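You operate a simulated robot arm through the tools that you are given. There is no shell and no other tool. Be economical: measure what you need, move in short steps, check, and stop when the job is done.

You are at the controls of a simulated robot arm. One attempt, no reset.

TASK
Set the long sensor: in till its lamp lights, then an eighth of a turn more.
Fine: mode switch off first; loosen its wing screw, tighten it after. The charger is off and bled and stays so.
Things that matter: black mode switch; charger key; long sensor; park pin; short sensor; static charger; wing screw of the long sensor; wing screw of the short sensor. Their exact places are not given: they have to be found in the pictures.

Only the result counts: the job must be done as asked and must still hold three seconds after the hand-in. Knocking over, shifting, dropping, spilling or breaking anything else fails it.

THE ROBOT
A 7-joint arm with a three-finger gripper on a trunk, on a base that drives. Base frame: it is fixed to the floor where the robot stands at the start and does not move with it; the origin is under the middle of the robot, x ahead of it, y to its left, z up. Lengths are in cm, angles in rad, forces in N, time in s.
With the tool pointing down near the work surface it reaches from about 46 to 94 cm from the robot's upright axis, wherever it stands. Its first joint turns from -2.897 to 2.897 rad. Places, roughly: black mode switch [60, 20, 130]; charger key [210, -90, 100]; long sensor [150, -50, 110]; park pin [150, -50, 75]; short sensor [170, -50, 110]; static charger [200, -90, 100]; wing screw of the long sensor [150, -50, 120]; wing screw of the short sensor [170, -40, 120]. Payload 2.69 kg.
Tool frame: the origin (TCP) lies between the finger pads and is the grasp point; the fingertips stand 2.9 cm ahead of it; z points along the fingers, y is the line along which they close. The gripper opens to 12 cm. The gripper's body begins 7.8 cm behind the TCP.
Orientation is that of the tool frame in the base frame, as a unit quaternion [x, y, z, w]. With the fingers straight down and closing along the base's y, the tool's x points along the base's -x, its y along +y and its z along -z.

THE INTERFACE
- The arm moves only by the tool servo_tool. Its argument "series" is one flat list of numbers, 7 for each row, row after row: the shift along the base's x, y, z in cm, then the turn, a rotation vector about the base's x, y, z in rad, then the finger opening in cm, from 0 to 12. In form: [dx, dy, dz, rx, ry, rz, gripper, dx, dy, dz, rx, ry, rz, gripper, ...]. A call has 1 to 20 rows; each row shifts and turns the commanded pose from where the row before left it. A row lasts 0.2 s, in which the tool goes at most 5 cm and 0.15 rad; a call with a longer step from one row to the next is refused whole, and so is a gripper value outside its range. A pose out of reach is approached as far as the arm can. The call stops where the force on the tool passes 40 N (or 10 N more than at its start, if that is more) or the arm is blocked; 0.2 s more then pass. The fingers move at their own pace and stop on an object; they squeeze with about 26 N. The grip force told is the motor's: it shows also when the fingers shut on nothing. Time passes only in rows, and 0.2 s behind the last, so rows that do not move let the fingers close. The reply holds the time, the measured pose of the TCP, the force on the tool along the base axes, the opening and the grip force, in the units named above and with some noise, with the torque about the TCP (base axes, N m) and any sound that the robot's microphone picked up, and new pictures: "pictures" is both (left out), scene, wrist or none.
- Cameras (640 x 400 px; columns grow to the right, rows downward): "scene" is now at [24.17, 18.2, 152.05]; the picture's right is [-0.07, -1.00, 0.00], its down [-0.25, 0.02, -0.97] and it looks along [0.97, -0.07, -0.25] (base axes); focal length 239 px, centre (320, 200). "wrist" rides on the gripper at [6.3, 0, -10.4] in the tool frame; the picture's right is [0.00, 1.00, 0.00], its down [-0.83, 0.00, -0.56] and it looks along [-0.56, 0.00, 0.83] (tool axes); focal length 275 px, centre (320, 200).
- move_column(by): slides the trunk up (or, below 0, down) by that many cm; the arm and the scene camera ride with it, the base frame stays. It gives what a move gives, with no picture.
- steer(legs): drives the robot by 1 to 6 legs, each [ahead, left, turn to the left] in cm, cm and rad, along the robot's own axes; the way and the turn of a leg run together, so that a leg with both is an arc; at most 150 cm and 3.142 rad a leg. The arm and the cameras ride along, it lands a little off, and it stops where it bumps. It gives what a move gives, and a new picture of the scene camera.
- head_to(pan, tilt): turns the head with the scene camera to pan (to the left, within 2.496 rad either way) and tilt (down, from -0.506 to 1.204), counted from straight ahead of the robot. It gives what a move gives, and a new picture of the scene camera.
- locate(camera, pixels): for up to 12 pixels [column, row] of the newest picture of that camera ("zoom" is the newest enlarged one), the place [x, y, z] in the base frame of the surface seen there, good to about 0.2 cm. The clock stands still meanwhile.
- inspect(camera, box): a new picture of the part [left, top, right, bottom] of that camera's present view, enlarged. The clock stands still meanwhile.
- hand_in(): hands the job in; it is judged then, once.

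Go step by step. Measure first, check grasps and placings, and put right what went wrong. The budget is 80 turns and 260 pictures, counting those below and the enlarged ones. Unless the task says otherwise, let go and move clear before handing in, and close with one line.

The tools are called after ">>>" as name(argument=value, ...) on one line, values as JSON. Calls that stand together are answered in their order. servo_tool: Moves the arm, as the interface text tells. Its arguments: {"type":"object","properties":{"series":{"type":"array"},"pictures":{"type":"string","enum":["both","scene","wrist","none"]}},"required":["series"]} The other tools are called the same way: move_column (by) slides the trunk up or down; steer (legs) drives the base; head_to (pan, tilt) turns the head that bears the scene camera; locate (camera, pixels) gives the place of the surface under pixels of a picture; inspect (camera, box) takes an enlarged picture of a part of a camera's view; hand_in () hands the job in.

At the start:

```text
clock: 0.0
position: [49.71, 10.29, 148.71]
tool_rot: [0.0, 1.0, 0.0, 0.0]
force: [0.8, 0.0, 0.1]
ft_torque: [0.01, -0.02, -0.01]
finger_gap: 12.01
grasp_force: 0.0
trunk travel left (down, up): [-47.5, 11.1]
robot x, y, heading: [0.34, 0.23, -0.0]
head pan, tilt: [-0.07, 0.25]
```

scene: 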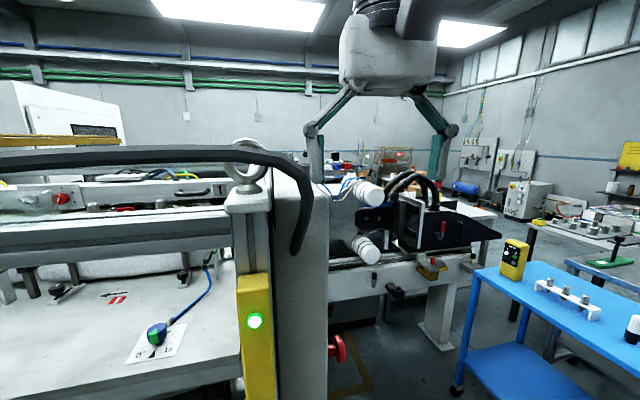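
wrist: 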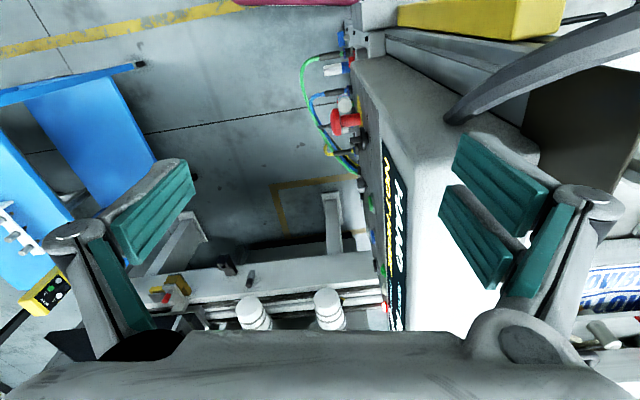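

The scene shows a machine front with a control at (155,335) and some devices at right; I will enlarge to identify parts.

>>> inspect(camera="scene", box=[320, 150, 520, 300])

>>> inspect(camera="scene", box=[440, 200, 640, 360])

>>> inspect(camera="scene", box=[60, 240, 360, 400])

>>> inspect(camera="wrist", box=[240, 20, 420, 350])

```text
2.67 times, centred on (420, 225) of scene
```

zoom: 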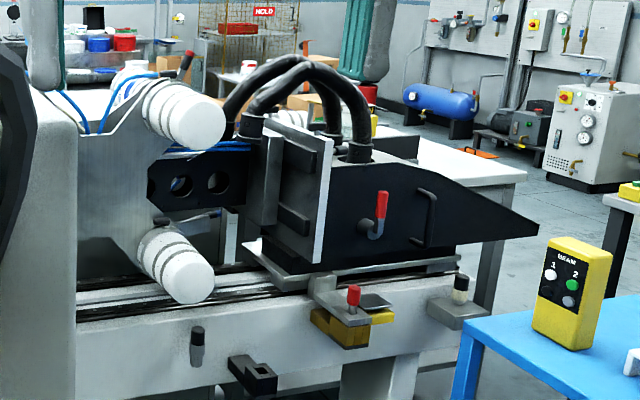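

```text
2.50 times, centred on (540, 280) of scene
```

zoom: 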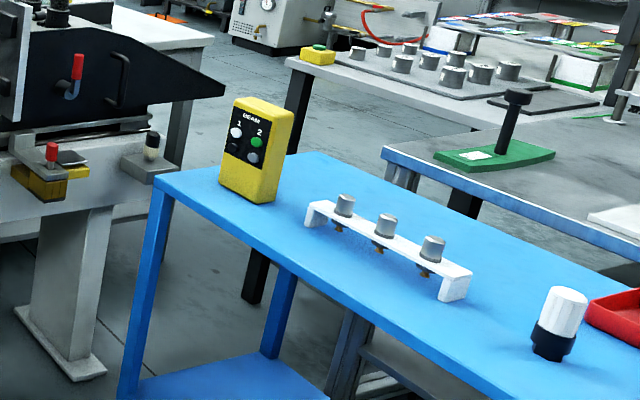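

```text
2.13 times, centred on (210, 320) of scene
```

zoom: 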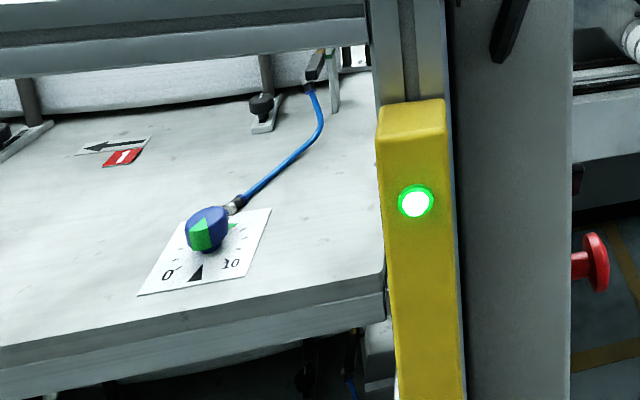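

```text
1.21 times, centred on (330, 185) of wrist
```

zoom: 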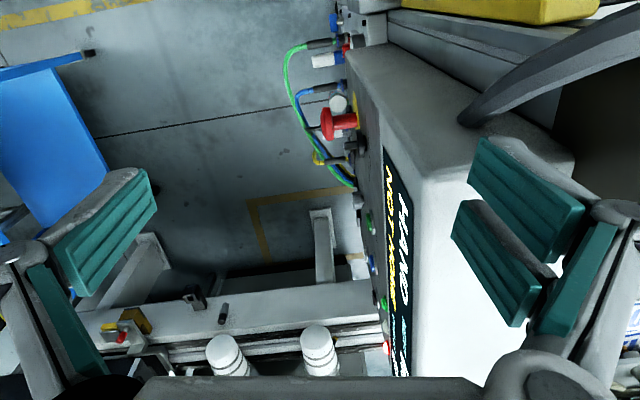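

Measuring key pixels in the present views.

>>> locate(camera="scene", pixels=[[368, 194], [368, 250], [441, 230], [431, 262], [338, 348], [393, 289], [384, 215], [515, 255], [421, 205], [300, 180], [472, 259], [373, 280]])

>>> locate(camera="wrist", pixels=[[335, 122], [372, 205], [382, 270], [250, 310], [330, 310], [345, 103], [340, 70], [395, 240], [372, 238], [388, 310]])

>>> head_to(pan=-0.5, tilt=0.4)

```text
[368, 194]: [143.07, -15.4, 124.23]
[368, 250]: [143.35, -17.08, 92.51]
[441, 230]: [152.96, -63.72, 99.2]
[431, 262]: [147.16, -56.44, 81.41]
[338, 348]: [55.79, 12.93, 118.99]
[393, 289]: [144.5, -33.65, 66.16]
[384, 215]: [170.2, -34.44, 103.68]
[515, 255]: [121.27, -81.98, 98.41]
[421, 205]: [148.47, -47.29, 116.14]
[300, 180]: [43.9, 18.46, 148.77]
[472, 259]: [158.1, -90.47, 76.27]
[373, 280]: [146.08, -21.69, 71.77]
```

```text
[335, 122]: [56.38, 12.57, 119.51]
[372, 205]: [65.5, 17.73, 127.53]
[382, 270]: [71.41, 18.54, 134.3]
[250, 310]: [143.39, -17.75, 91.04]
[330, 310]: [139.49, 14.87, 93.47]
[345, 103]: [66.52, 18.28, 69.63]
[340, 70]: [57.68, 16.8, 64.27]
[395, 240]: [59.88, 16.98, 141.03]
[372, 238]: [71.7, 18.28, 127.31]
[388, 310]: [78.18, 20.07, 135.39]
```

```text
clock: 0.9
position: [49.76, 10.13, 148.66]
tool_rot: [0.0, 1.0, 0.0, 0.0]
force: [-0.2, -0.1, 0.6]
ft_torque: [0.03, 0.0, 0.01]
finger_gap: 12.02
grasp_force: 0.0
trunk travel left (down, up): [-47.5, 11.1]
robot x, y, heading: [-0.23, -0.16, 0.001]
head pan, tilt: [-0.499, 0.4]
```

scene: 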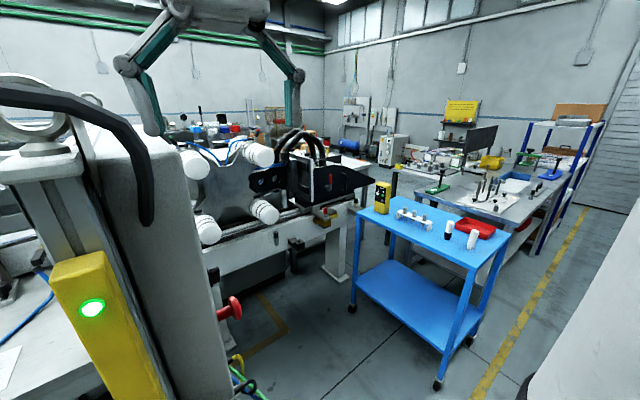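

Looking closer at the carriage and panel from here, and locating floor obstacles.

>>> inspect(camera="scene", box=[240, 120, 400, 220])

>>> locate(camera="scene", pixels=[[360, 212], [460, 255], [506, 230], [352, 305], [438, 383], [466, 343], [400, 195], [380, 350], [330, 270], [250, 260], [375, 182], [525, 390]])

```text
4.00 times, centred on (320, 170) of scene
```

zoom: 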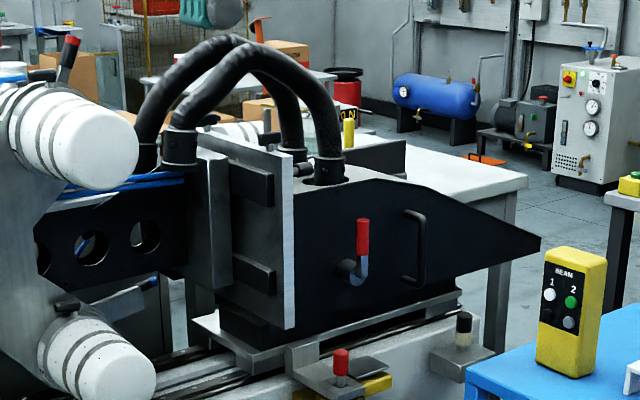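

```text
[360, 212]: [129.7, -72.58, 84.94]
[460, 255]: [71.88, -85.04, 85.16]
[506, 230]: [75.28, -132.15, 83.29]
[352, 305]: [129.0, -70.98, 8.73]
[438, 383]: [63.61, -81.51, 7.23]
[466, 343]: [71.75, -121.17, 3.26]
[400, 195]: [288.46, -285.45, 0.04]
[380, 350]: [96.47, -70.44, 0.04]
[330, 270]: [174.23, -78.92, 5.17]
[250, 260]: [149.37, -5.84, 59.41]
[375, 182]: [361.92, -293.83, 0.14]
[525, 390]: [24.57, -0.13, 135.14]
```

The corridor between the machine (y≥15) and the blue cart (y≤-72) is free. I drive right 45 cm and look at the panel.

>>> steer(legs=[[0, -45, 0]])

>>> head_to(pan=0.75, tilt=0.4)

```text
clock: 3.6
position: [49.68, -34.48, 148.63]
tool_rot: [-0.001, 1.0, 0.0, 0.0]
force: [0.7, -0.6, 0.4]
ft_torque: [-0.02, -0.02, -0.01]
finger_gap: 11.98
grasp_force: 0.0
trunk travel left (down, up): [-47.5, 11.1]
robot x, y, heading: [0.21, -45.26, 0.005]
head pan, tilt: [-0.499, 0.4]
```

scene: 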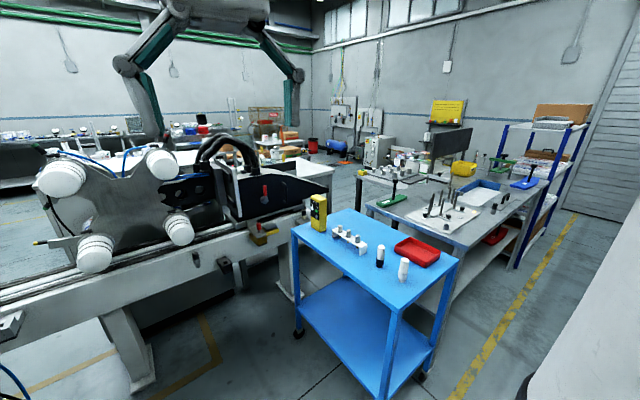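

```text
clock: 5.0
position: [49.75, -34.64, 148.68]
tool_rot: [-0.001, 1.0, 0.0, -0.001]
force: [0.3, -0.1, -0.9]
ft_torque: [0.01, -0.04, -0.02]
finger_gap: 12.02
grasp_force: 0.1
trunk travel left (down, up): [-47.5, 11.1]
robot x, y, heading: [0.06, -45.04, -0.0]
head pan, tilt: [0.75, 0.4]
```

scene: 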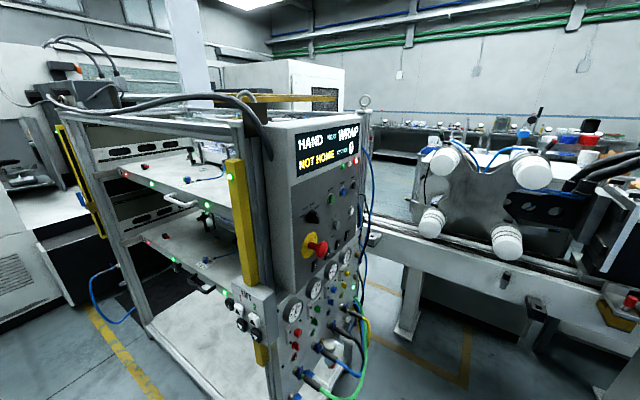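

>>> inspect(camera="scene", box=[270, 110, 390, 270])

>>> inspect(camera="scene", box=[270, 240, 390, 400])

>>> inspect(camera="scene", box=[380, 120, 640, 320])

>>> locate(camera="scene", pixels=[[311, 217], [317, 246], [333, 218], [305, 240]])

```text
2.50 times, centred on (330, 190) of scene
```

zoom: 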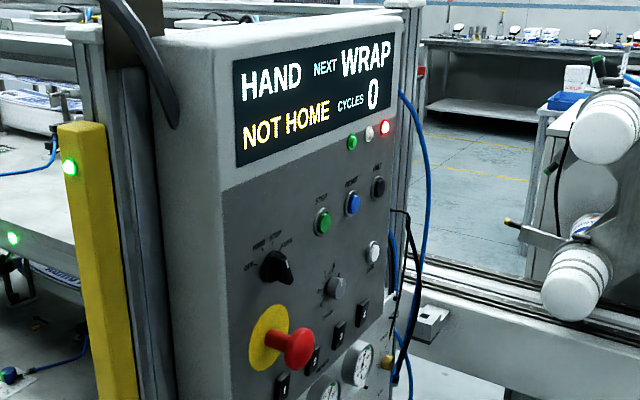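

```text
2.50 times, centred on (330, 320) of scene
```

zoom: 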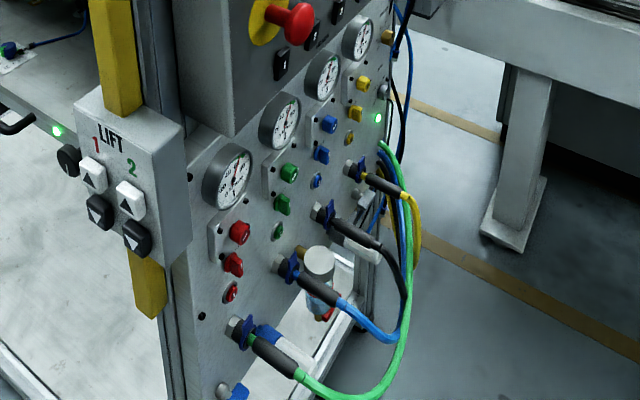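

```text
2.00 times, centred on (510, 220) of scene
```

zoom: 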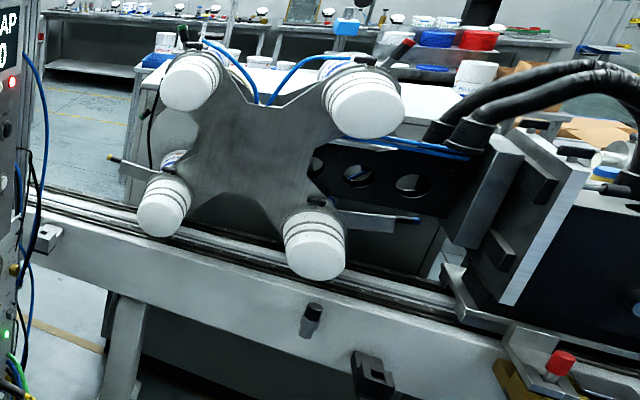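

```text
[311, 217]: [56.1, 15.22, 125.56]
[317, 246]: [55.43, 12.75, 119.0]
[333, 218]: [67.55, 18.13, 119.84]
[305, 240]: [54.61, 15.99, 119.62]
```

The black mode switch is at about (56,15,126) on the panel, above the red stop button (55,13,119). I drive to face the panel (heading +y) and look again.

>>> steer(legs=[[38, -2, 0], [0, 0, 1.571]])

>>> head_to(pan=-0.2, tilt=0.45)

```text
clock: 11.3
position: [26.41, 2.69, 148.89]
tool_rot: [-0.7, 0.714, 0.0, 0.0]
force: [-2.1, 0.7, 5.4]
ft_torque: [-0.08, -0.26, -0.02]
finger_gap: 11.98
grasp_force: 0.1
trunk travel left (down, up): [-47.5, 11.1]
robot x, y, heading: [35.7, -47.23, 1.547]
head pan, tilt: [0.75, 0.4]
```

scene: 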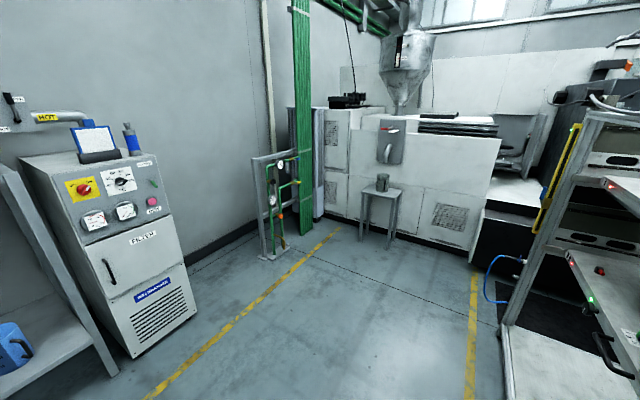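

```text
clock: 12.5
position: [26.55, 2.67, 148.71]
tool_rot: [-0.7, 0.714, 0.0, 0.0]
force: [-0.2, -0.1, -0.3]
ft_torque: [0.02, 0.02, -0.01]
finger_gap: 12.0
grasp_force: 0.1
trunk travel left (down, up): [-47.5, 11.1]
robot x, y, heading: [35.55, -47.47, 1.55]
head pan, tilt: [-0.201, 0.45]
```

scene: 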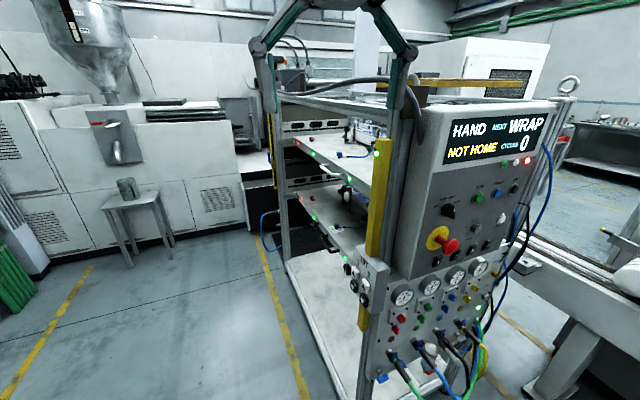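

>>> inspect(camera="scene", box=[420, 180, 520, 270])

>>> locate(camera="scene", pixels=[[447, 211], [455, 222], [440, 220], [452, 245], [436, 240], [475, 230], [430, 215]])

```text
4.44 times, centred on (470, 225) of scene
```

zoom: 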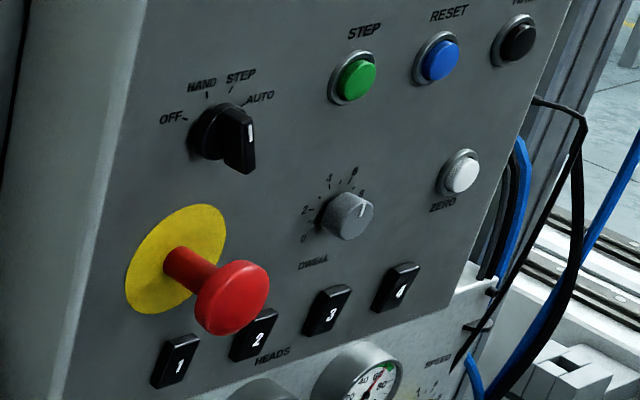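

```text
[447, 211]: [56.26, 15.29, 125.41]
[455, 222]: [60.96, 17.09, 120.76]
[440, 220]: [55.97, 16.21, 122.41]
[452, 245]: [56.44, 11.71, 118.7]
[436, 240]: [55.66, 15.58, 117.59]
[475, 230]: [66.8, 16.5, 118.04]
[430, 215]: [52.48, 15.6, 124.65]
```

The pointer bar stands near HAND, with OFF counterclockwise to the left. I swing the tool horizontal, facing the panel, at a standoff for a wrist view.

>>> servo_tool(series=[2.7, -1, -2, 0.1428, -0.003, 0, 6, 2.7, -1, -2, 0.1428, -0.003, 0, 6, 2.7, -1, -2, 0.1428, -0.003, 0, 6, 2.7, -1, -2, 0.1428, -0.003, 0, 6, 2.7, -1, -2, 0.1428, -0.003, 0, 6, 2.7, -1, -2, 0.1428, -0.003, 0, 6, 2.7, -1, -2, 0.1428, -0.003, 0, 6, 2.7, -1, -2, 0.1428, -0.003, 0, 6, 2.7, 0, -2, 0.1428, -0.003, 0, 6, 2.7, 0, -2, 0.1428, -0.003, 0, 6, 2.7, 0, -2, 0.1428, -0.003, 0, 6, 0, 0, 0, 0, 0, 0.15, 6, 0, 0, 0, 0, 0, 0, 6])

```text
clock: 15.3
position: [60.97, -6.31, 132.77]
tool_rot: [-0.53, 0.467, 0.532, 0.467]
force: [-0.6, 0.1, 0.4]
ft_torque: [-0.02, 0.02, -0.03]
finger_gap: 5.98
grasp_force: 0.0
out of reach, approached as far as the arm can: row 8, 9, 10, 11
trunk travel left (down, up): [-47.5, 11.1]
robot x, y, heading: [35.75, -47.87, 1.548]
head pan, tilt: [-0.201, 0.45]
```

scene: 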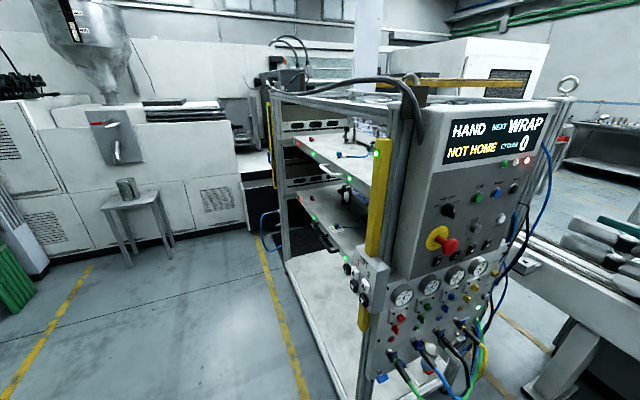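
wrist: 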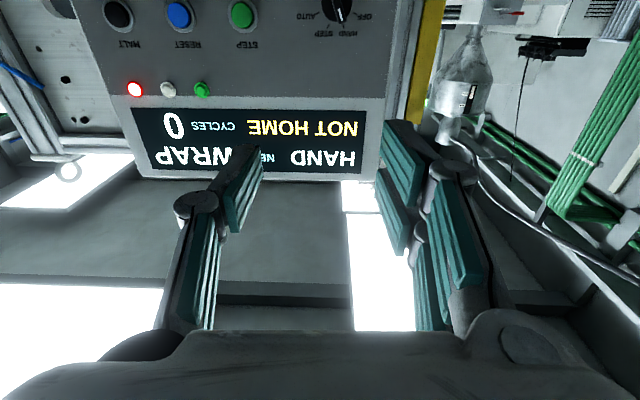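

Orientation is right (tool z ≈ (-0.13,0.99,0)), but it is about 6 cm high and 5 cm to the right. I lower the trunk and shift left.

>>> move_column(by=-9)

>>> servo_tool(series=[-2.4, 1, 0.5, 0, 0, 0, 6, -2.4, 1, 0.5, 0, 0, 0, 6, 0, 0, 0, 0, 0, 0, 6])

```text
clock: 16.6
position: [61.05, -6.19, 123.71]
tool_rot: [-0.53, 0.466, 0.532, 0.467]
force: [-1.0, 0.0, -0.3]
ft_torque: [0.01, 0.02, -0.02]
finger_gap: 6.01
grasp_force: 0.0
trunk travel left (down, up): [-38.5, 20.1]
robot x, y, heading: [35.79, -47.6, 1.546]
head pan, tilt: [-0.201, 0.45]
```

```text
clock: 17.4
position: [56.42, -4.28, 124.57]
tool_rot: [-0.531, 0.467, 0.531, 0.467]
force: [0.2, 0.3, 1.0]
ft_torque: [0.02, 0.02, 0.0]
finger_gap: 6.01
grasp_force: 0.1
trunk travel left (down, up): [-38.5, 20.1]
robot x, y, heading: [35.8, -47.08, 1.548]
head pan, tilt: [-0.201, 0.45]
```

scene: 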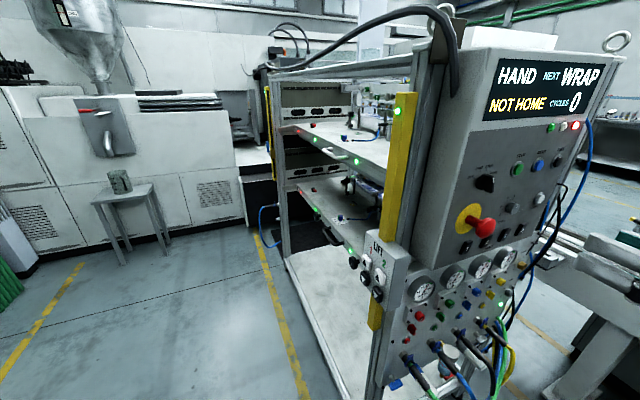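
wrist: 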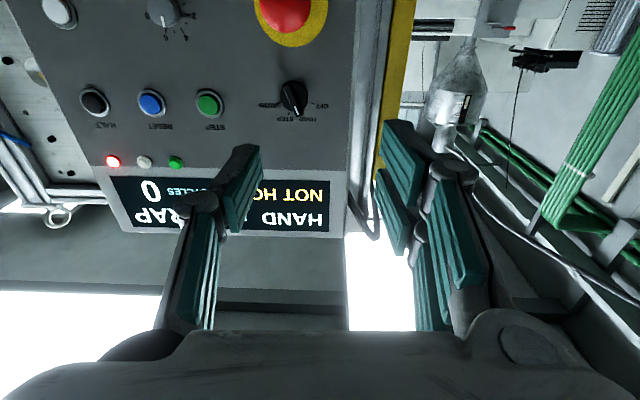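

>>> inspect(camera="wrist", box=[250, 60, 340, 130])

>>> locate(camera="wrist", pixels=[[290, 92], [295, 105], [272, 90], [310, 95], [300, 125], [230, 100], [250, 130], [285, 20]])

```text
5.71 times, centred on (295, 95) of wrist
```

zoom: 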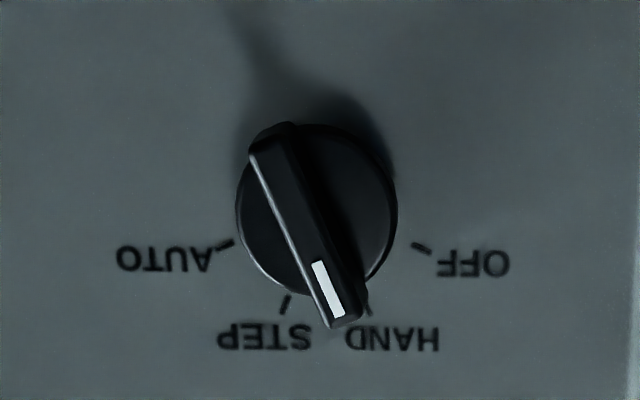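

```text
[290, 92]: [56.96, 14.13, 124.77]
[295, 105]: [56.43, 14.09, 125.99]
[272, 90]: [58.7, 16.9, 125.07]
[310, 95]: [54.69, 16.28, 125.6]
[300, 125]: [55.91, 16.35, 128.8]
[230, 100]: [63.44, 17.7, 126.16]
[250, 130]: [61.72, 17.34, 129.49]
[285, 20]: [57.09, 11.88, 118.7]
```

HAND now, OFF next notch counterclockwise; knob centre ≈(56.7,14.1,125.3), bar tilted ~22° left of vertical. I align the fingers and approach to a pregrasp.

>>> servo_tool(series=[0.4, 2, 0.25, 0.017, -0.129, 0, 3.5, 0.4, 2, 0.25, 0.017, -0.129, 0, 3.5, 0.4, 2, 0.25, 0.017, -0.129, 0, 3.5, 0, 2, 0, 0, 0, 0, 3.5, 0, 2, 0, 0, 0, 0, 3.5, 0, 1.5, 0, 0, 0, 0, 3.5, 0, 0, 0, 0, 0, 0, 3.5])

```text
clock: 19.0
position: [57.56, 7.25, 125.39]
tool_rot: [0.612, -0.354, -0.431, -0.561]
force: [1.1, 0.2, 0.0]
ft_torque: [0.04, 0.01, 0.0]
finger_gap: 3.49
grasp_force: 0.1
trunk travel left (down, up): [-38.5, 20.1]
robot x, y, heading: [35.17, -47.43, 1.552]
head pan, tilt: [-0.201, 0.45]
```

scene: 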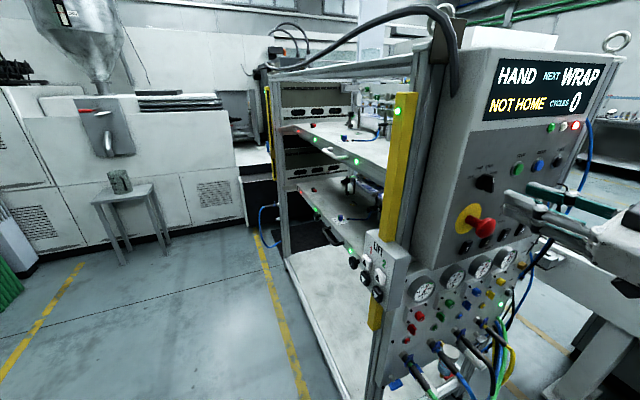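
wrist: 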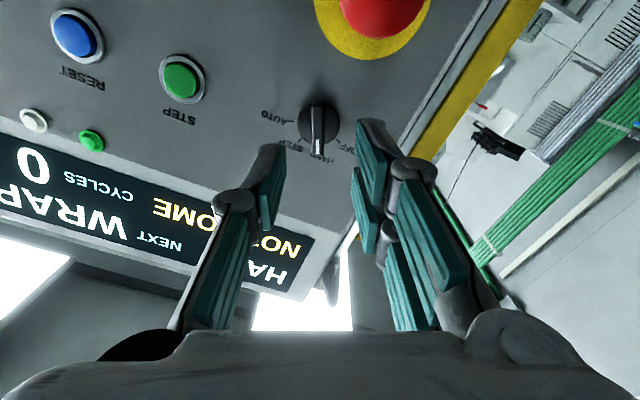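

Bar is aligned and centred between fingers (319,130). Advance 5 cm and close.

>>> servo_tool(series=[-0.26, 1.98, 0, 0, 0, 0, 3.5, -0.2, 1.6, 0, 0, 0, 0, 3.5, -0.18, 1.4, 0, 0, 0, 0, 3.5, 0, 0, 0, 0, 0, 0, 3.5, 0, 0, 0, 0, 0, 0, 0, 0, 0, 0, 0, 0, 0, 0, 0, 0, 0, 0, 0, 0, 0])

```text
clock: 20.6
position: [56.85, 12.41, 125.44]
tool_rot: [0.61, -0.355, -0.431, -0.562]
force: [10.2, 8.1, 8.3]
ft_torque: [-0.13, -0.05, -0.26]
finger_gap: 0.81
grasp_force: 36.1
trunk travel left (down, up): [-38.5, 20.1]
robot x, y, heading: [35.95, -47.4, 1.548]
head pan, tilt: [-0.201, 0.45]
```

scene: 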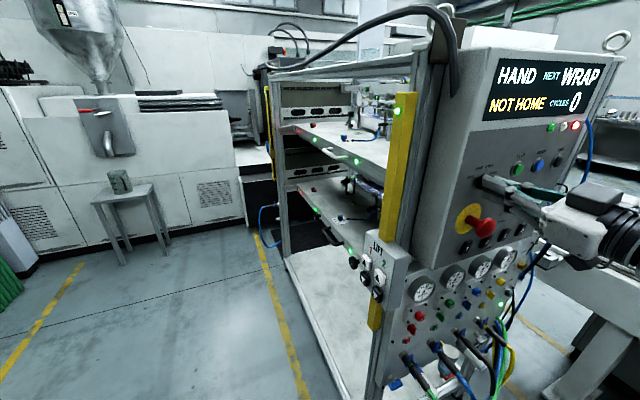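
wrist: 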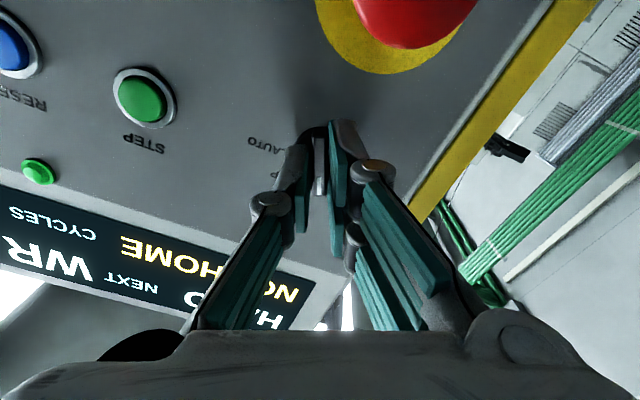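

Gripped (0.81 cm). Turn counterclockwise 45° to OFF.

>>> servo_tool(series=[0, 0, 0, 0.017, -0.131, 0, 0, 0, 0, 0, 0.017, -0.131, 0, 0, 0, 0, 0, 0.017, -0.131, 0, 0, 0, 0, 0, 0.017, -0.131, 0, 0, 0, 0, 0, 0.017, -0.131, 0, 0, 0, 0, 0, 0.017, -0.131, 0, 0, 0, 0, 0, 0, 0, 0, 0])

```text
clock: 22.2
position: [57.05, 12.25, 125.43]
tool_rot: [0.7, -0.092, -0.18, -0.685]
force: [14.9, 14.8, 15.2]
ft_torque: [0.45, 0.13, -0.02]
finger_gap: 0.8
grasp_force: 36.1
trunk travel left (down, up): [-38.5, 20.1]
robot x, y, heading: [35.97, -47.28, 1.552]
head pan, tilt: [-0.201, 0.45]
```

scene: 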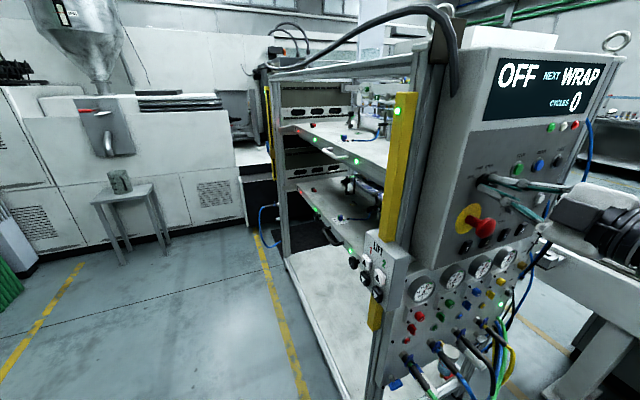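
wrist: 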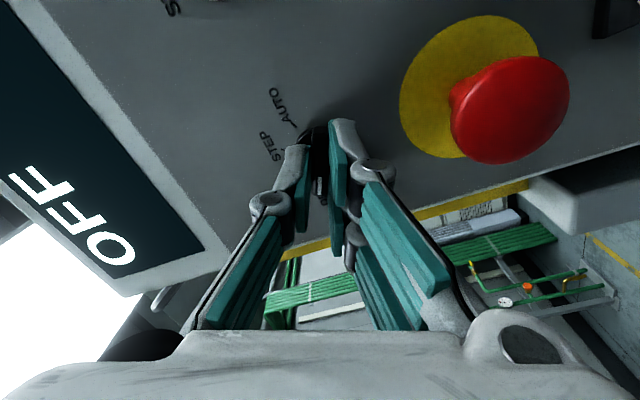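

Display reads OFF. Release and back away along the panel normal.

>>> servo_tool(series=[0, 0, 0, 0, 0, 0, 3, 0, 0, 0, 0, 0, 0, 3, 0.26, -1.98, 0, 0, 0, 0, 3, 0.26, -1.98, 0, 0, 0, 0, 3, 0.4, -3, 0, 0, 0, 0, 3, 0.4, -3, 0, 0, 0, 0, 3, 0.4, -3, 0, 0, 0, 0, 3, 0, -3, 0, 0, 0, 0, 3, 0, 0, 0, 0, 0, 0, 3])

>>> inspect(camera="scene", box=[440, 40, 620, 260])

```text
clock: 24.2
position: [58.59, -3.62, 125.48]
tool_rot: [0.701, -0.091, -0.182, -0.684]
force: [-0.2, 0.0, -0.9]
ft_torque: [0.0, -0.01, -0.02]
finger_gap: 3.02
grasp_force: 0.0
trunk travel left (down, up): [-38.5, 20.1]
robot x, y, heading: [35.76, -47.29, 1.548]
head pan, tilt: [-0.201, 0.45]
```

scene: 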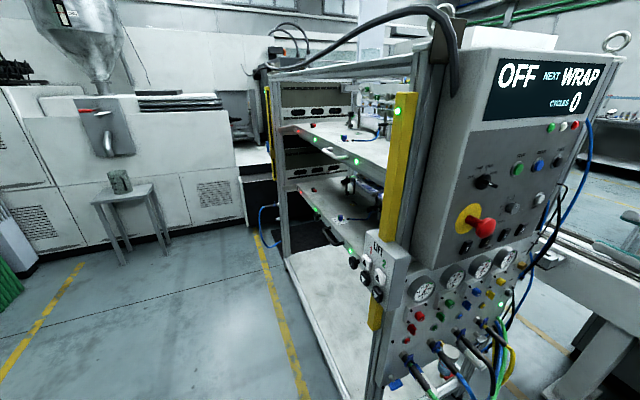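
wrist: 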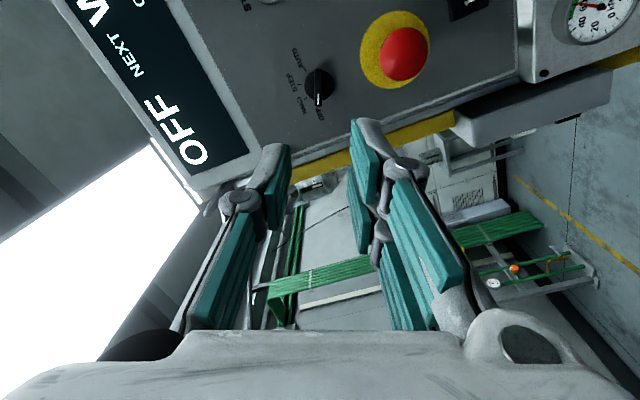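

```text
1.82 times, centred on (530, 150) of scene
```

zoom: 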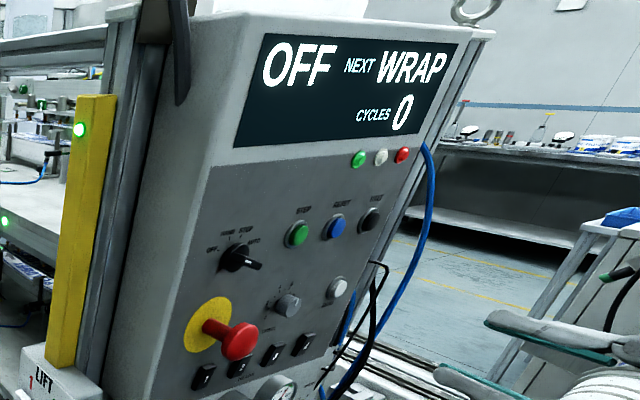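

The switch is OFF. I turn the robot back to face +x and look at the carriage.

>>> steer(legs=[[0, 0, -1.548]])

>>> head_to(pan=-0.05, tilt=0.25)

>>> inspect(camera="scene", box=[200, 100, 440, 250])

```text
clock: 28.3
position: [80.14, -68.92, 125.5]
tool_rot: [-0.44, 0.554, -0.346, 0.616]
force: [-0.3, 0.4, 0.7]
ft_torque: [-0.04, -0.04, -0.01]
finger_gap: 2.96
grasp_force: 0.0
trunk travel left (down, up): [-38.5, 20.1]
robot x, y, heading: [35.46, -47.13, 0.008]
head pan, tilt: [-0.201, 0.45]
```

scene: 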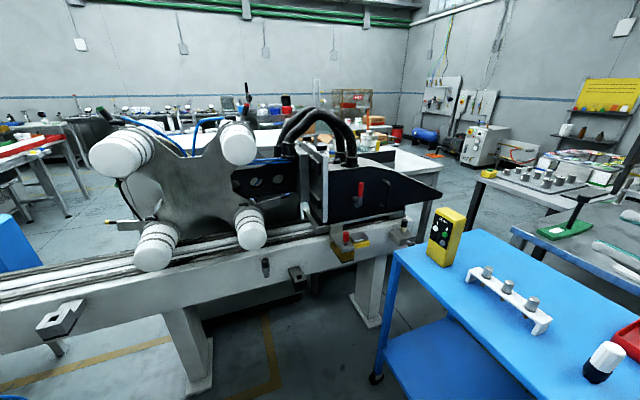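

```text
clock: 29.1
position: [80.14, -68.92, 125.43]
tool_rot: [-0.439, 0.554, -0.346, 0.617]
force: [0.0, -0.2, 1.0]
ft_torque: [0.01, -0.05, 0.02]
finger_gap: 2.98
grasp_force: 0.1
trunk travel left (down, up): [-38.5, 20.1]
robot x, y, heading: [35.42, -47.53, 0.012]
head pan, tilt: [-0.051, 0.25]
```

scene: 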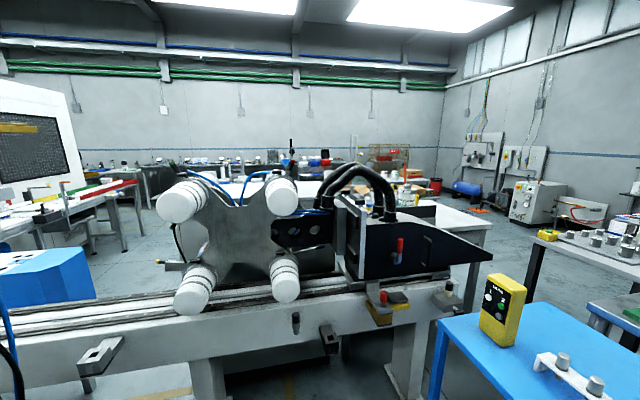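

```text
2.67 times, centred on (320, 175) of scene
```

zoom: 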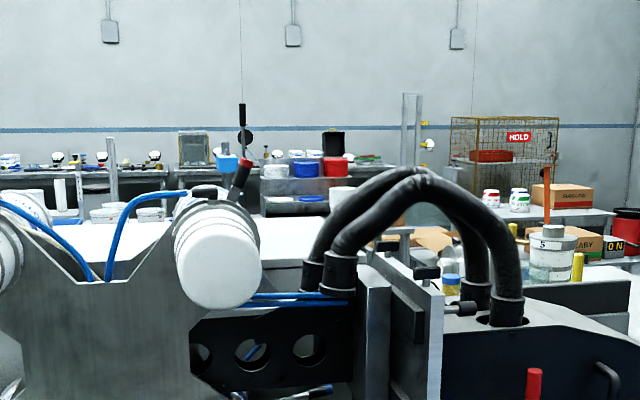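

I need a higher view. I raise the trunk and bring the tool back to pointing down.

>>> move_column(by=20)

>>> servo_tool(series=[0, 1.6, 0, 0.128, 0.0205, 0, 6, 0, 1.6, 0, 0.128, 0.0205, 0, 6, 0, 1.6, 0, 0.128, 0.0205, 0, 6, 0, 1.6, 0, 0.128, 0.0205, 0, 6, 0, 1.6, 0, 0.128, 0.0205, 0, 6, 0, 1.6, 0, 0.128, 0.0205, 0, 6, 0, 1.6, 0, 0.128, 0.0205, 0, 6, 0, 1.6, 0, 0.128, 0.0205, 0, 6, 0, 1.6, 0, 0.128, 0.0205, -0.08, 6, 0, 1, 0, 0, 0.1428, -0.07, 6, 0, 1, 0, 0, 0.1428, 0, 6, 0, 1, 0, 0, 0.1428, 0, 6, 0.5, 1, 0, 0, 0.1428, 0, 6, 0.5, 1, 0, 0, 0.1428, 0, 6, 0.5, 1, 0, 0, 0.1428, 0, 6, 0.5, 1, 0, 0, 0.1428, 0, 6, 0.5, 0, 0, 0, 0.1428, 0, 6, 0, 0, 0, 0, 0.1428, 0, 6, 0, 0, 0, 0, 0.1428, 0, 6, 0, 0, 0, 0, 0.1428, 0, 6], pictures="none")

>>> steer(legs=[[40, 5, 0]])

>>> head_to(pan=-0.1, tilt=0.6)

```text
clock: 31.2
position: [80.12, -68.93, 145.47]
tool_rot: [-0.441, 0.553, -0.345, 0.617]
force: [0.2, -0.6, 0.5]
ft_torque: [0.04, 0.03, 0.01]
finger_gap: 3.03
grasp_force: 0.1
trunk travel left (down, up): [-58.5, 0.1]
robot x, y, heading: [35.56, -47.79, 0.01]
head pan, tilt: [-0.051, 0.25]
```

```text
refused: row 9 steps farther than a row can; nothing moved
```

```text
clock: 33.8
position: [120.73, -63.36, 145.51]
tool_rot: [-0.441, 0.553, -0.345, 0.618]
force: [0.5, 0.0, 0.9]
ft_torque: [-0.04, 0.0, 0.0]
finger_gap: 3.0
grasp_force: 0.1
trunk travel left (down, up): [-58.5, 0.1]
robot x, y, heading: [76.51, -41.92, 0.013]
head pan, tilt: [-0.051, 0.25]
```

scene: 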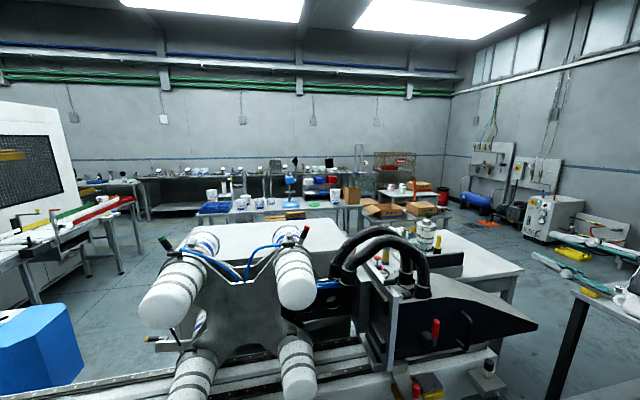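

```text
clock: 34.6
position: [120.8, -63.19, 145.45]
tool_rot: [-0.441, 0.552, -0.344, 0.618]
force: [0.5, 0.5, 0.3]
ft_torque: [0.02, 0.02, 0.02]
finger_gap: 3.02
grasp_force: 0.0
trunk travel left (down, up): [-58.5, 0.1]
robot x, y, heading: [76.5, -42.2, 0.02]
head pan, tilt: [-0.099, 0.6]
```

scene: 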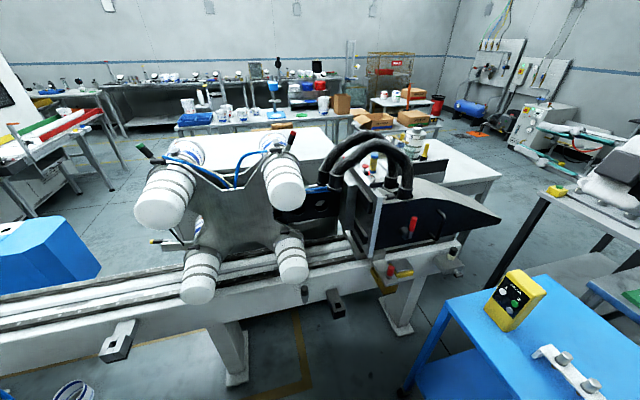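

>>> inspect(camera="scene", box=[310, 120, 510, 250])

>>> inspect(camera="scene", box=[340, 135, 430, 195])

>>> locate(camera="zoom", pixels=[[265, 235], [210, 150], [480, 310], [340, 350], [440, 240], [130, 210]])

```text
3.08 times, centred on (410, 185) of scene
```

zoom: 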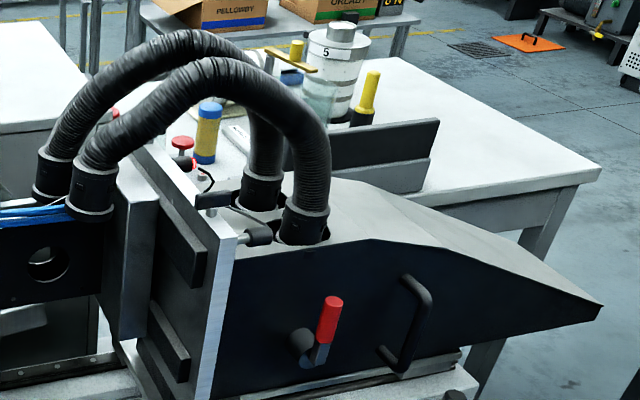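

```text
6.67 times, centred on (385, 165) of scene
```

zoom: 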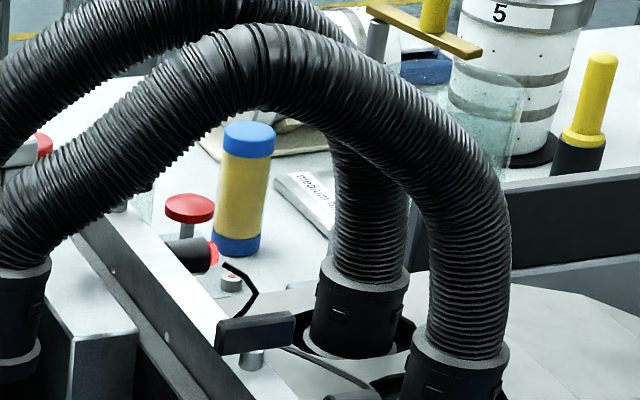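

```text
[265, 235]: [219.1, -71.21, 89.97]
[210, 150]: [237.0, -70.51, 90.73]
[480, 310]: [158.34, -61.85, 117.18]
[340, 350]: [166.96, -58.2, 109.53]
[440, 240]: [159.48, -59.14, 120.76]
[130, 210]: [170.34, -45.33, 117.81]
```

>>> locate(camera="zoom", pixels=[[185, 252], [211, 253], [255, 330], [252, 360], [238, 285], [190, 210], [355, 395], [200, 330], [300, 345], [165, 245]])

>>> inspect(camera="scene", box=[360, 160, 400, 185])

>>> inspect(camera="scene", box=[370, 180, 410, 205])

```text
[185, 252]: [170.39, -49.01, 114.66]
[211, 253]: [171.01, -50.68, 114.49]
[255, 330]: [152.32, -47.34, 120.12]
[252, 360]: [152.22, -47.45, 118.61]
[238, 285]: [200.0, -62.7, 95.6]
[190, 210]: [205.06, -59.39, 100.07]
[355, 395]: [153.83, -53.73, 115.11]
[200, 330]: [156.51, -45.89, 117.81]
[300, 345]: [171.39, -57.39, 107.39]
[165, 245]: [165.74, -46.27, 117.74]
```

```text
16.00 times, centred on (380, 172) of scene
```

zoom: 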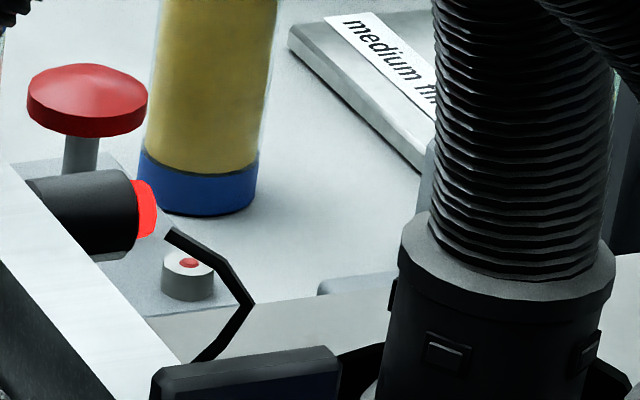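

```text
16.00 times, centred on (390, 192) of scene
```

zoom: 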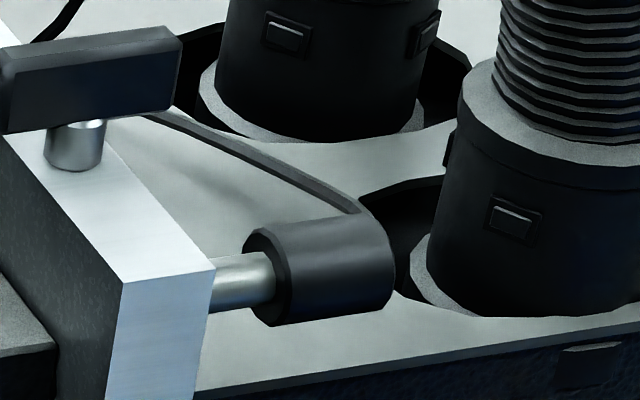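

The bracket plate has two horizontal sensors (axis along y): short at x≈170 with red lamp lit, long at x≈152, cap at y≈-53,z≈115, wing screw at (152.3,-47.3,120). I put the tool downward for a wrist view.

>>> servo_tool(series=[0, 1.4, 0, 0.128, 0.0205, 0, 6, 0, 1.4, 0, 0.128, 0.0205, 0, 6, 0, 1.4, 0, 0.128, 0.0205, 0, 6, 0, 1.4, 0, 0.128, 0.0205, 0, 6, 0, 1.4, 0, 0.128, 0.0205, 0, 6, 0, 1.4, 0, 0.128, 0.0205, 0, 6, 0, 1.4, 0, 0.128, 0.0205, 0, 6, 0, 1.4, 0, 0.128, 0.0205, 0, 6, 0, 1.4, 0, 0.128, 0.0205, 0, 6, 0, 0, 0, 0, 0, -0.14, 6], pictures="none")

>>> servo_tool(series=[0.8, 0, 0, 0, 0.1428, 0, 6, 0.8, 0, 0, 0, 0.1428, 0, 6, 0.8, 0, 0, 0, 0.1428, 0, 6, 0.8, 0, 0, 0, 0.1428, 0, 6, 0.8, 0, 0, 0, 0.1428, 0, 6, 0.8, 0, 0, 0, 0.1428, 0, 6, 0.8, 0, 0, 0, 0.1428, 0, 6, 0.8, 0, 0, 0, 0.1428, 0, 6, 0.8, 0, 0, 0, 0.1428, 0, 6, 0.8, 0, 0, 0, 0.1428, 0, 6, 0.8, 0, 0, 0, 0.1428, 0, 6, 0, 0, 0, 0, 0, 0, 6])

```text
clock: 36.8
position: [123.94, -54.7, 150.01]
tool_rot: [-0.013, 0.705, 0.002, 0.709]
force: [-0.3, -2.1, 0.0]
ft_torque: [0.0, -0.01, 0.05]
finger_gap: 5.98
grasp_force: 0.0
out of reach, approached as far as the arm can: row 4, 5, 6, 7, 8, 9, 10
trunk travel left (down, up): [-58.5, 0.1]
robot x, y, heading: [76.5, -42.1, 0.011]
head pan, tilt: [-0.099, 0.6]
```

```text
clock: 39.4
position: [132.75, -54.54, 149.99]
tool_rot: [-0.008, 1.0, 0.011, 0.003]
force: [-0.1, 0.2, 0.4]
ft_torque: [-0.01, 0.01, -0.01]
finger_gap: 6.01
grasp_force: 0.0
trunk travel left (down, up): [-58.5, 0.1]
robot x, y, heading: [76.39, -42.13, 0.005]
head pan, tilt: [-0.099, 0.6]
```

scene: 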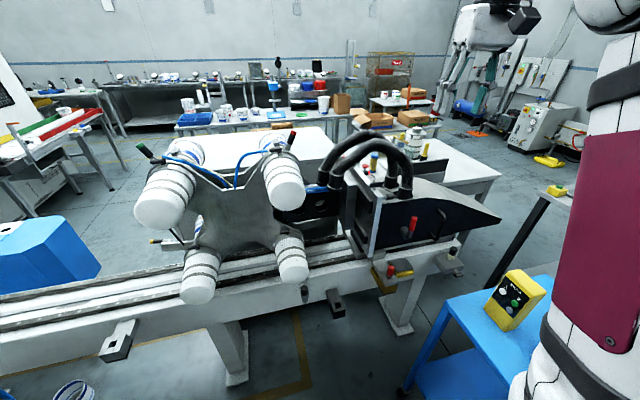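
wrist: 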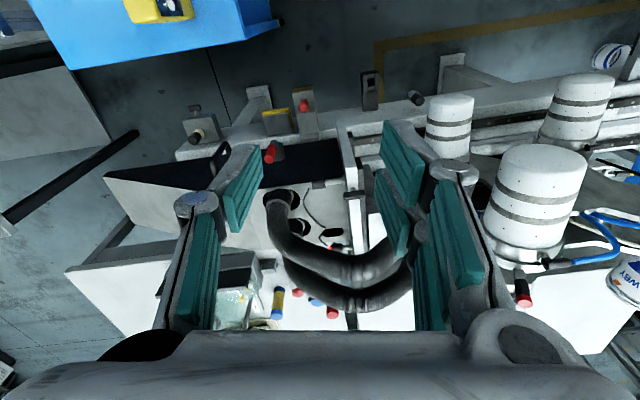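

>>> inspect(camera="wrist", box=[250, 130, 410, 300])

>>> inspect(camera="wrist", box=[300, 160, 380, 220])

```text
2.35 times, centred on (330, 215) of wrist
```

zoom: 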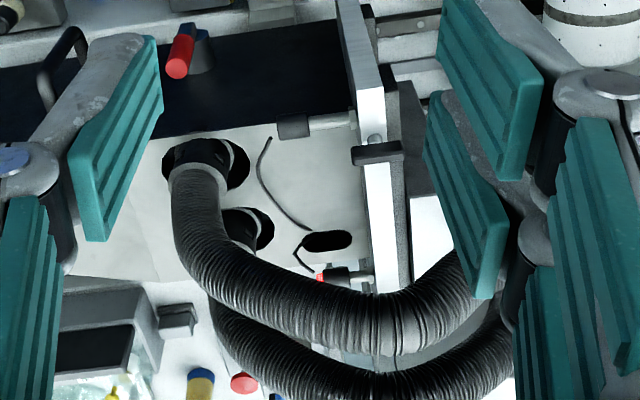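

```text
6.67 times, centred on (340, 190) of wrist
```

zoom: 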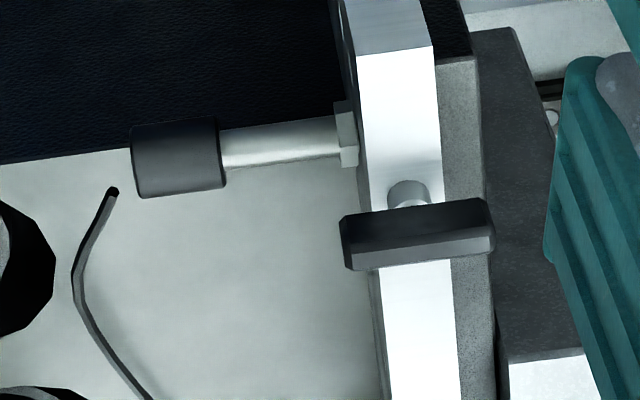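

>>> locate(camera="zoom", pixels=[[140, 160], [178, 150], [215, 150], [280, 143], [330, 140], [350, 222], [415, 222], [485, 215], [300, 250], [380, 350], [175, 190], [20, 260]])

>>> locate(camera="wrist", pixels=[[335, 173], [320, 190], [285, 200], [300, 228], [310, 250], [331, 245], [345, 130], [352, 247], [280, 225], [365, 193]])

```text
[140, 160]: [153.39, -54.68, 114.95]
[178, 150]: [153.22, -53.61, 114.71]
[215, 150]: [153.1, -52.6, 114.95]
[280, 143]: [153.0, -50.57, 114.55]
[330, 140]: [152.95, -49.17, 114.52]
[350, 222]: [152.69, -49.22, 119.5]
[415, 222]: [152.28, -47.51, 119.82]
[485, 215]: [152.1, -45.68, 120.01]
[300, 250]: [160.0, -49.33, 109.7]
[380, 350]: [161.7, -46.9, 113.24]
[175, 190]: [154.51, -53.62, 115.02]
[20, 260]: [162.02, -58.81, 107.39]
```

```text
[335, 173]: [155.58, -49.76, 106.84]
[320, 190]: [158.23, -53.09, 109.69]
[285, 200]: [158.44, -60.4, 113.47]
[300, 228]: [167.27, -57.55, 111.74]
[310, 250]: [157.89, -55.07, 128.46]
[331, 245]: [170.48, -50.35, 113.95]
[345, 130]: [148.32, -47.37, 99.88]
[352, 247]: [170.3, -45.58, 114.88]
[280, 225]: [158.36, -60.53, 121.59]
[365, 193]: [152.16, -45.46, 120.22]
```

Cap: y≈-54.8…-52.5, ⌀~2.2, axis near (153.5,z 114); wing bar along y at (152.2,-47.4,119.8). I check the hose clearance overhead before gripping the wing.

>>> locate(camera="wrist", pixels=[[320, 255], [335, 260], [345, 262], [355, 262], [370, 257], [380, 250], [300, 240], [320, 268], [290, 215], [350, 290], [385, 245], [345, 175]])

```text
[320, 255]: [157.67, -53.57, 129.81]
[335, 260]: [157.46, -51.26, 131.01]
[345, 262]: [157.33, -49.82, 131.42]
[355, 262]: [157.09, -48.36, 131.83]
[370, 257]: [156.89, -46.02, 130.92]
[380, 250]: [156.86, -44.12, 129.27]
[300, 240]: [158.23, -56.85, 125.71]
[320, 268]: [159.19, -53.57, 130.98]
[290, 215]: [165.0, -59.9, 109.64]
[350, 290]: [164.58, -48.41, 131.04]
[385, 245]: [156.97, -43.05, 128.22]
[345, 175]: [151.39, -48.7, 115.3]
```

The front hose arches at x≈156.5–157, z≥126, so I lean the tool 0.4 rad toward -x, close along x, and go to a pregrasp over the wing.

>>> servo_tool(series=[0.9, 0.55, 0, 0, 0, -0.145, 4, 0.9, 0.55, 0, 0, 0, -0.145, 4, 0.9, 0.55, 0, 0, 0, -0.145, 4, 0.9, 0.55, 0, 0, 0, -0.145, 4, 0.9, 0.55, 0, 0, 0, -0.145, 4, 0.9, 0.55, 0, 0, 0, -0.145, 4, 0.9, 0.55, 0, 0, 0, -0.145, 4, 0.9, 0.55, 0, 0, 0, -0.145, 4, 0.9, 0.55, 0, 0, 0, -0.145, 4, 0.9, 0.55, 0, 0, 0, -0.145, 4, 0.6, 0.55, -1, 0, -0.1333, 0, 4, 0.6, 0.55, -1, 0, -0.1333, 0, 4, 0.6, 0.45, -1, 0, -0.1333, 0, 4, 0.9, 0, -3, 0, 0, 0, 4, 0.9, 0, -3, 0, 0, 0, 4, 0.9, 0, -3, 0, 0, 0, 4, 0.9, 0, -3, 0, 0, 0, 4, 0, 0, 0, 0, 0, 0, 4])

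```text
clock: 43.2
position: [147.13, -47.47, 134.63]
tool_rot: [0.643, 0.737, 0.135, 0.16]
force: [-0.7, 0.3, 0.5]
ft_torque: [0.0, 0.01, 0.01]
finger_gap: 4.04
grasp_force: 0.0
trunk travel left (down, up): [-58.5, 0.1]
robot x, y, heading: [76.86, -41.76, 0.008]
head pan, tilt: [-0.099, 0.6]
```

scene: 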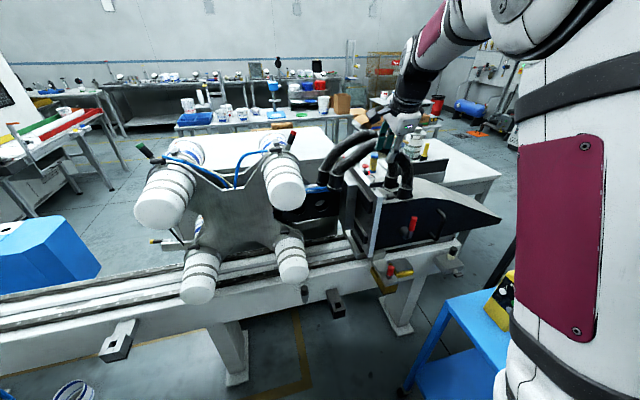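
wrist: 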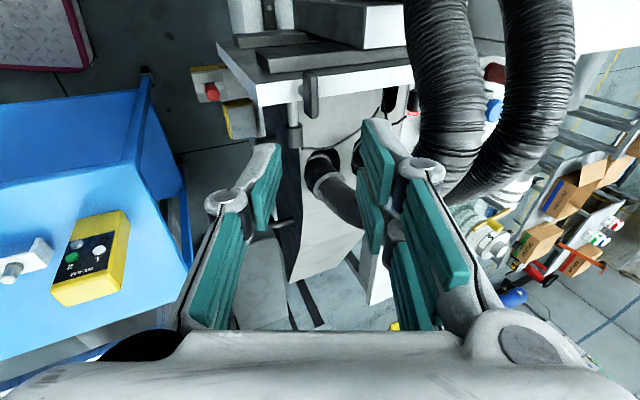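

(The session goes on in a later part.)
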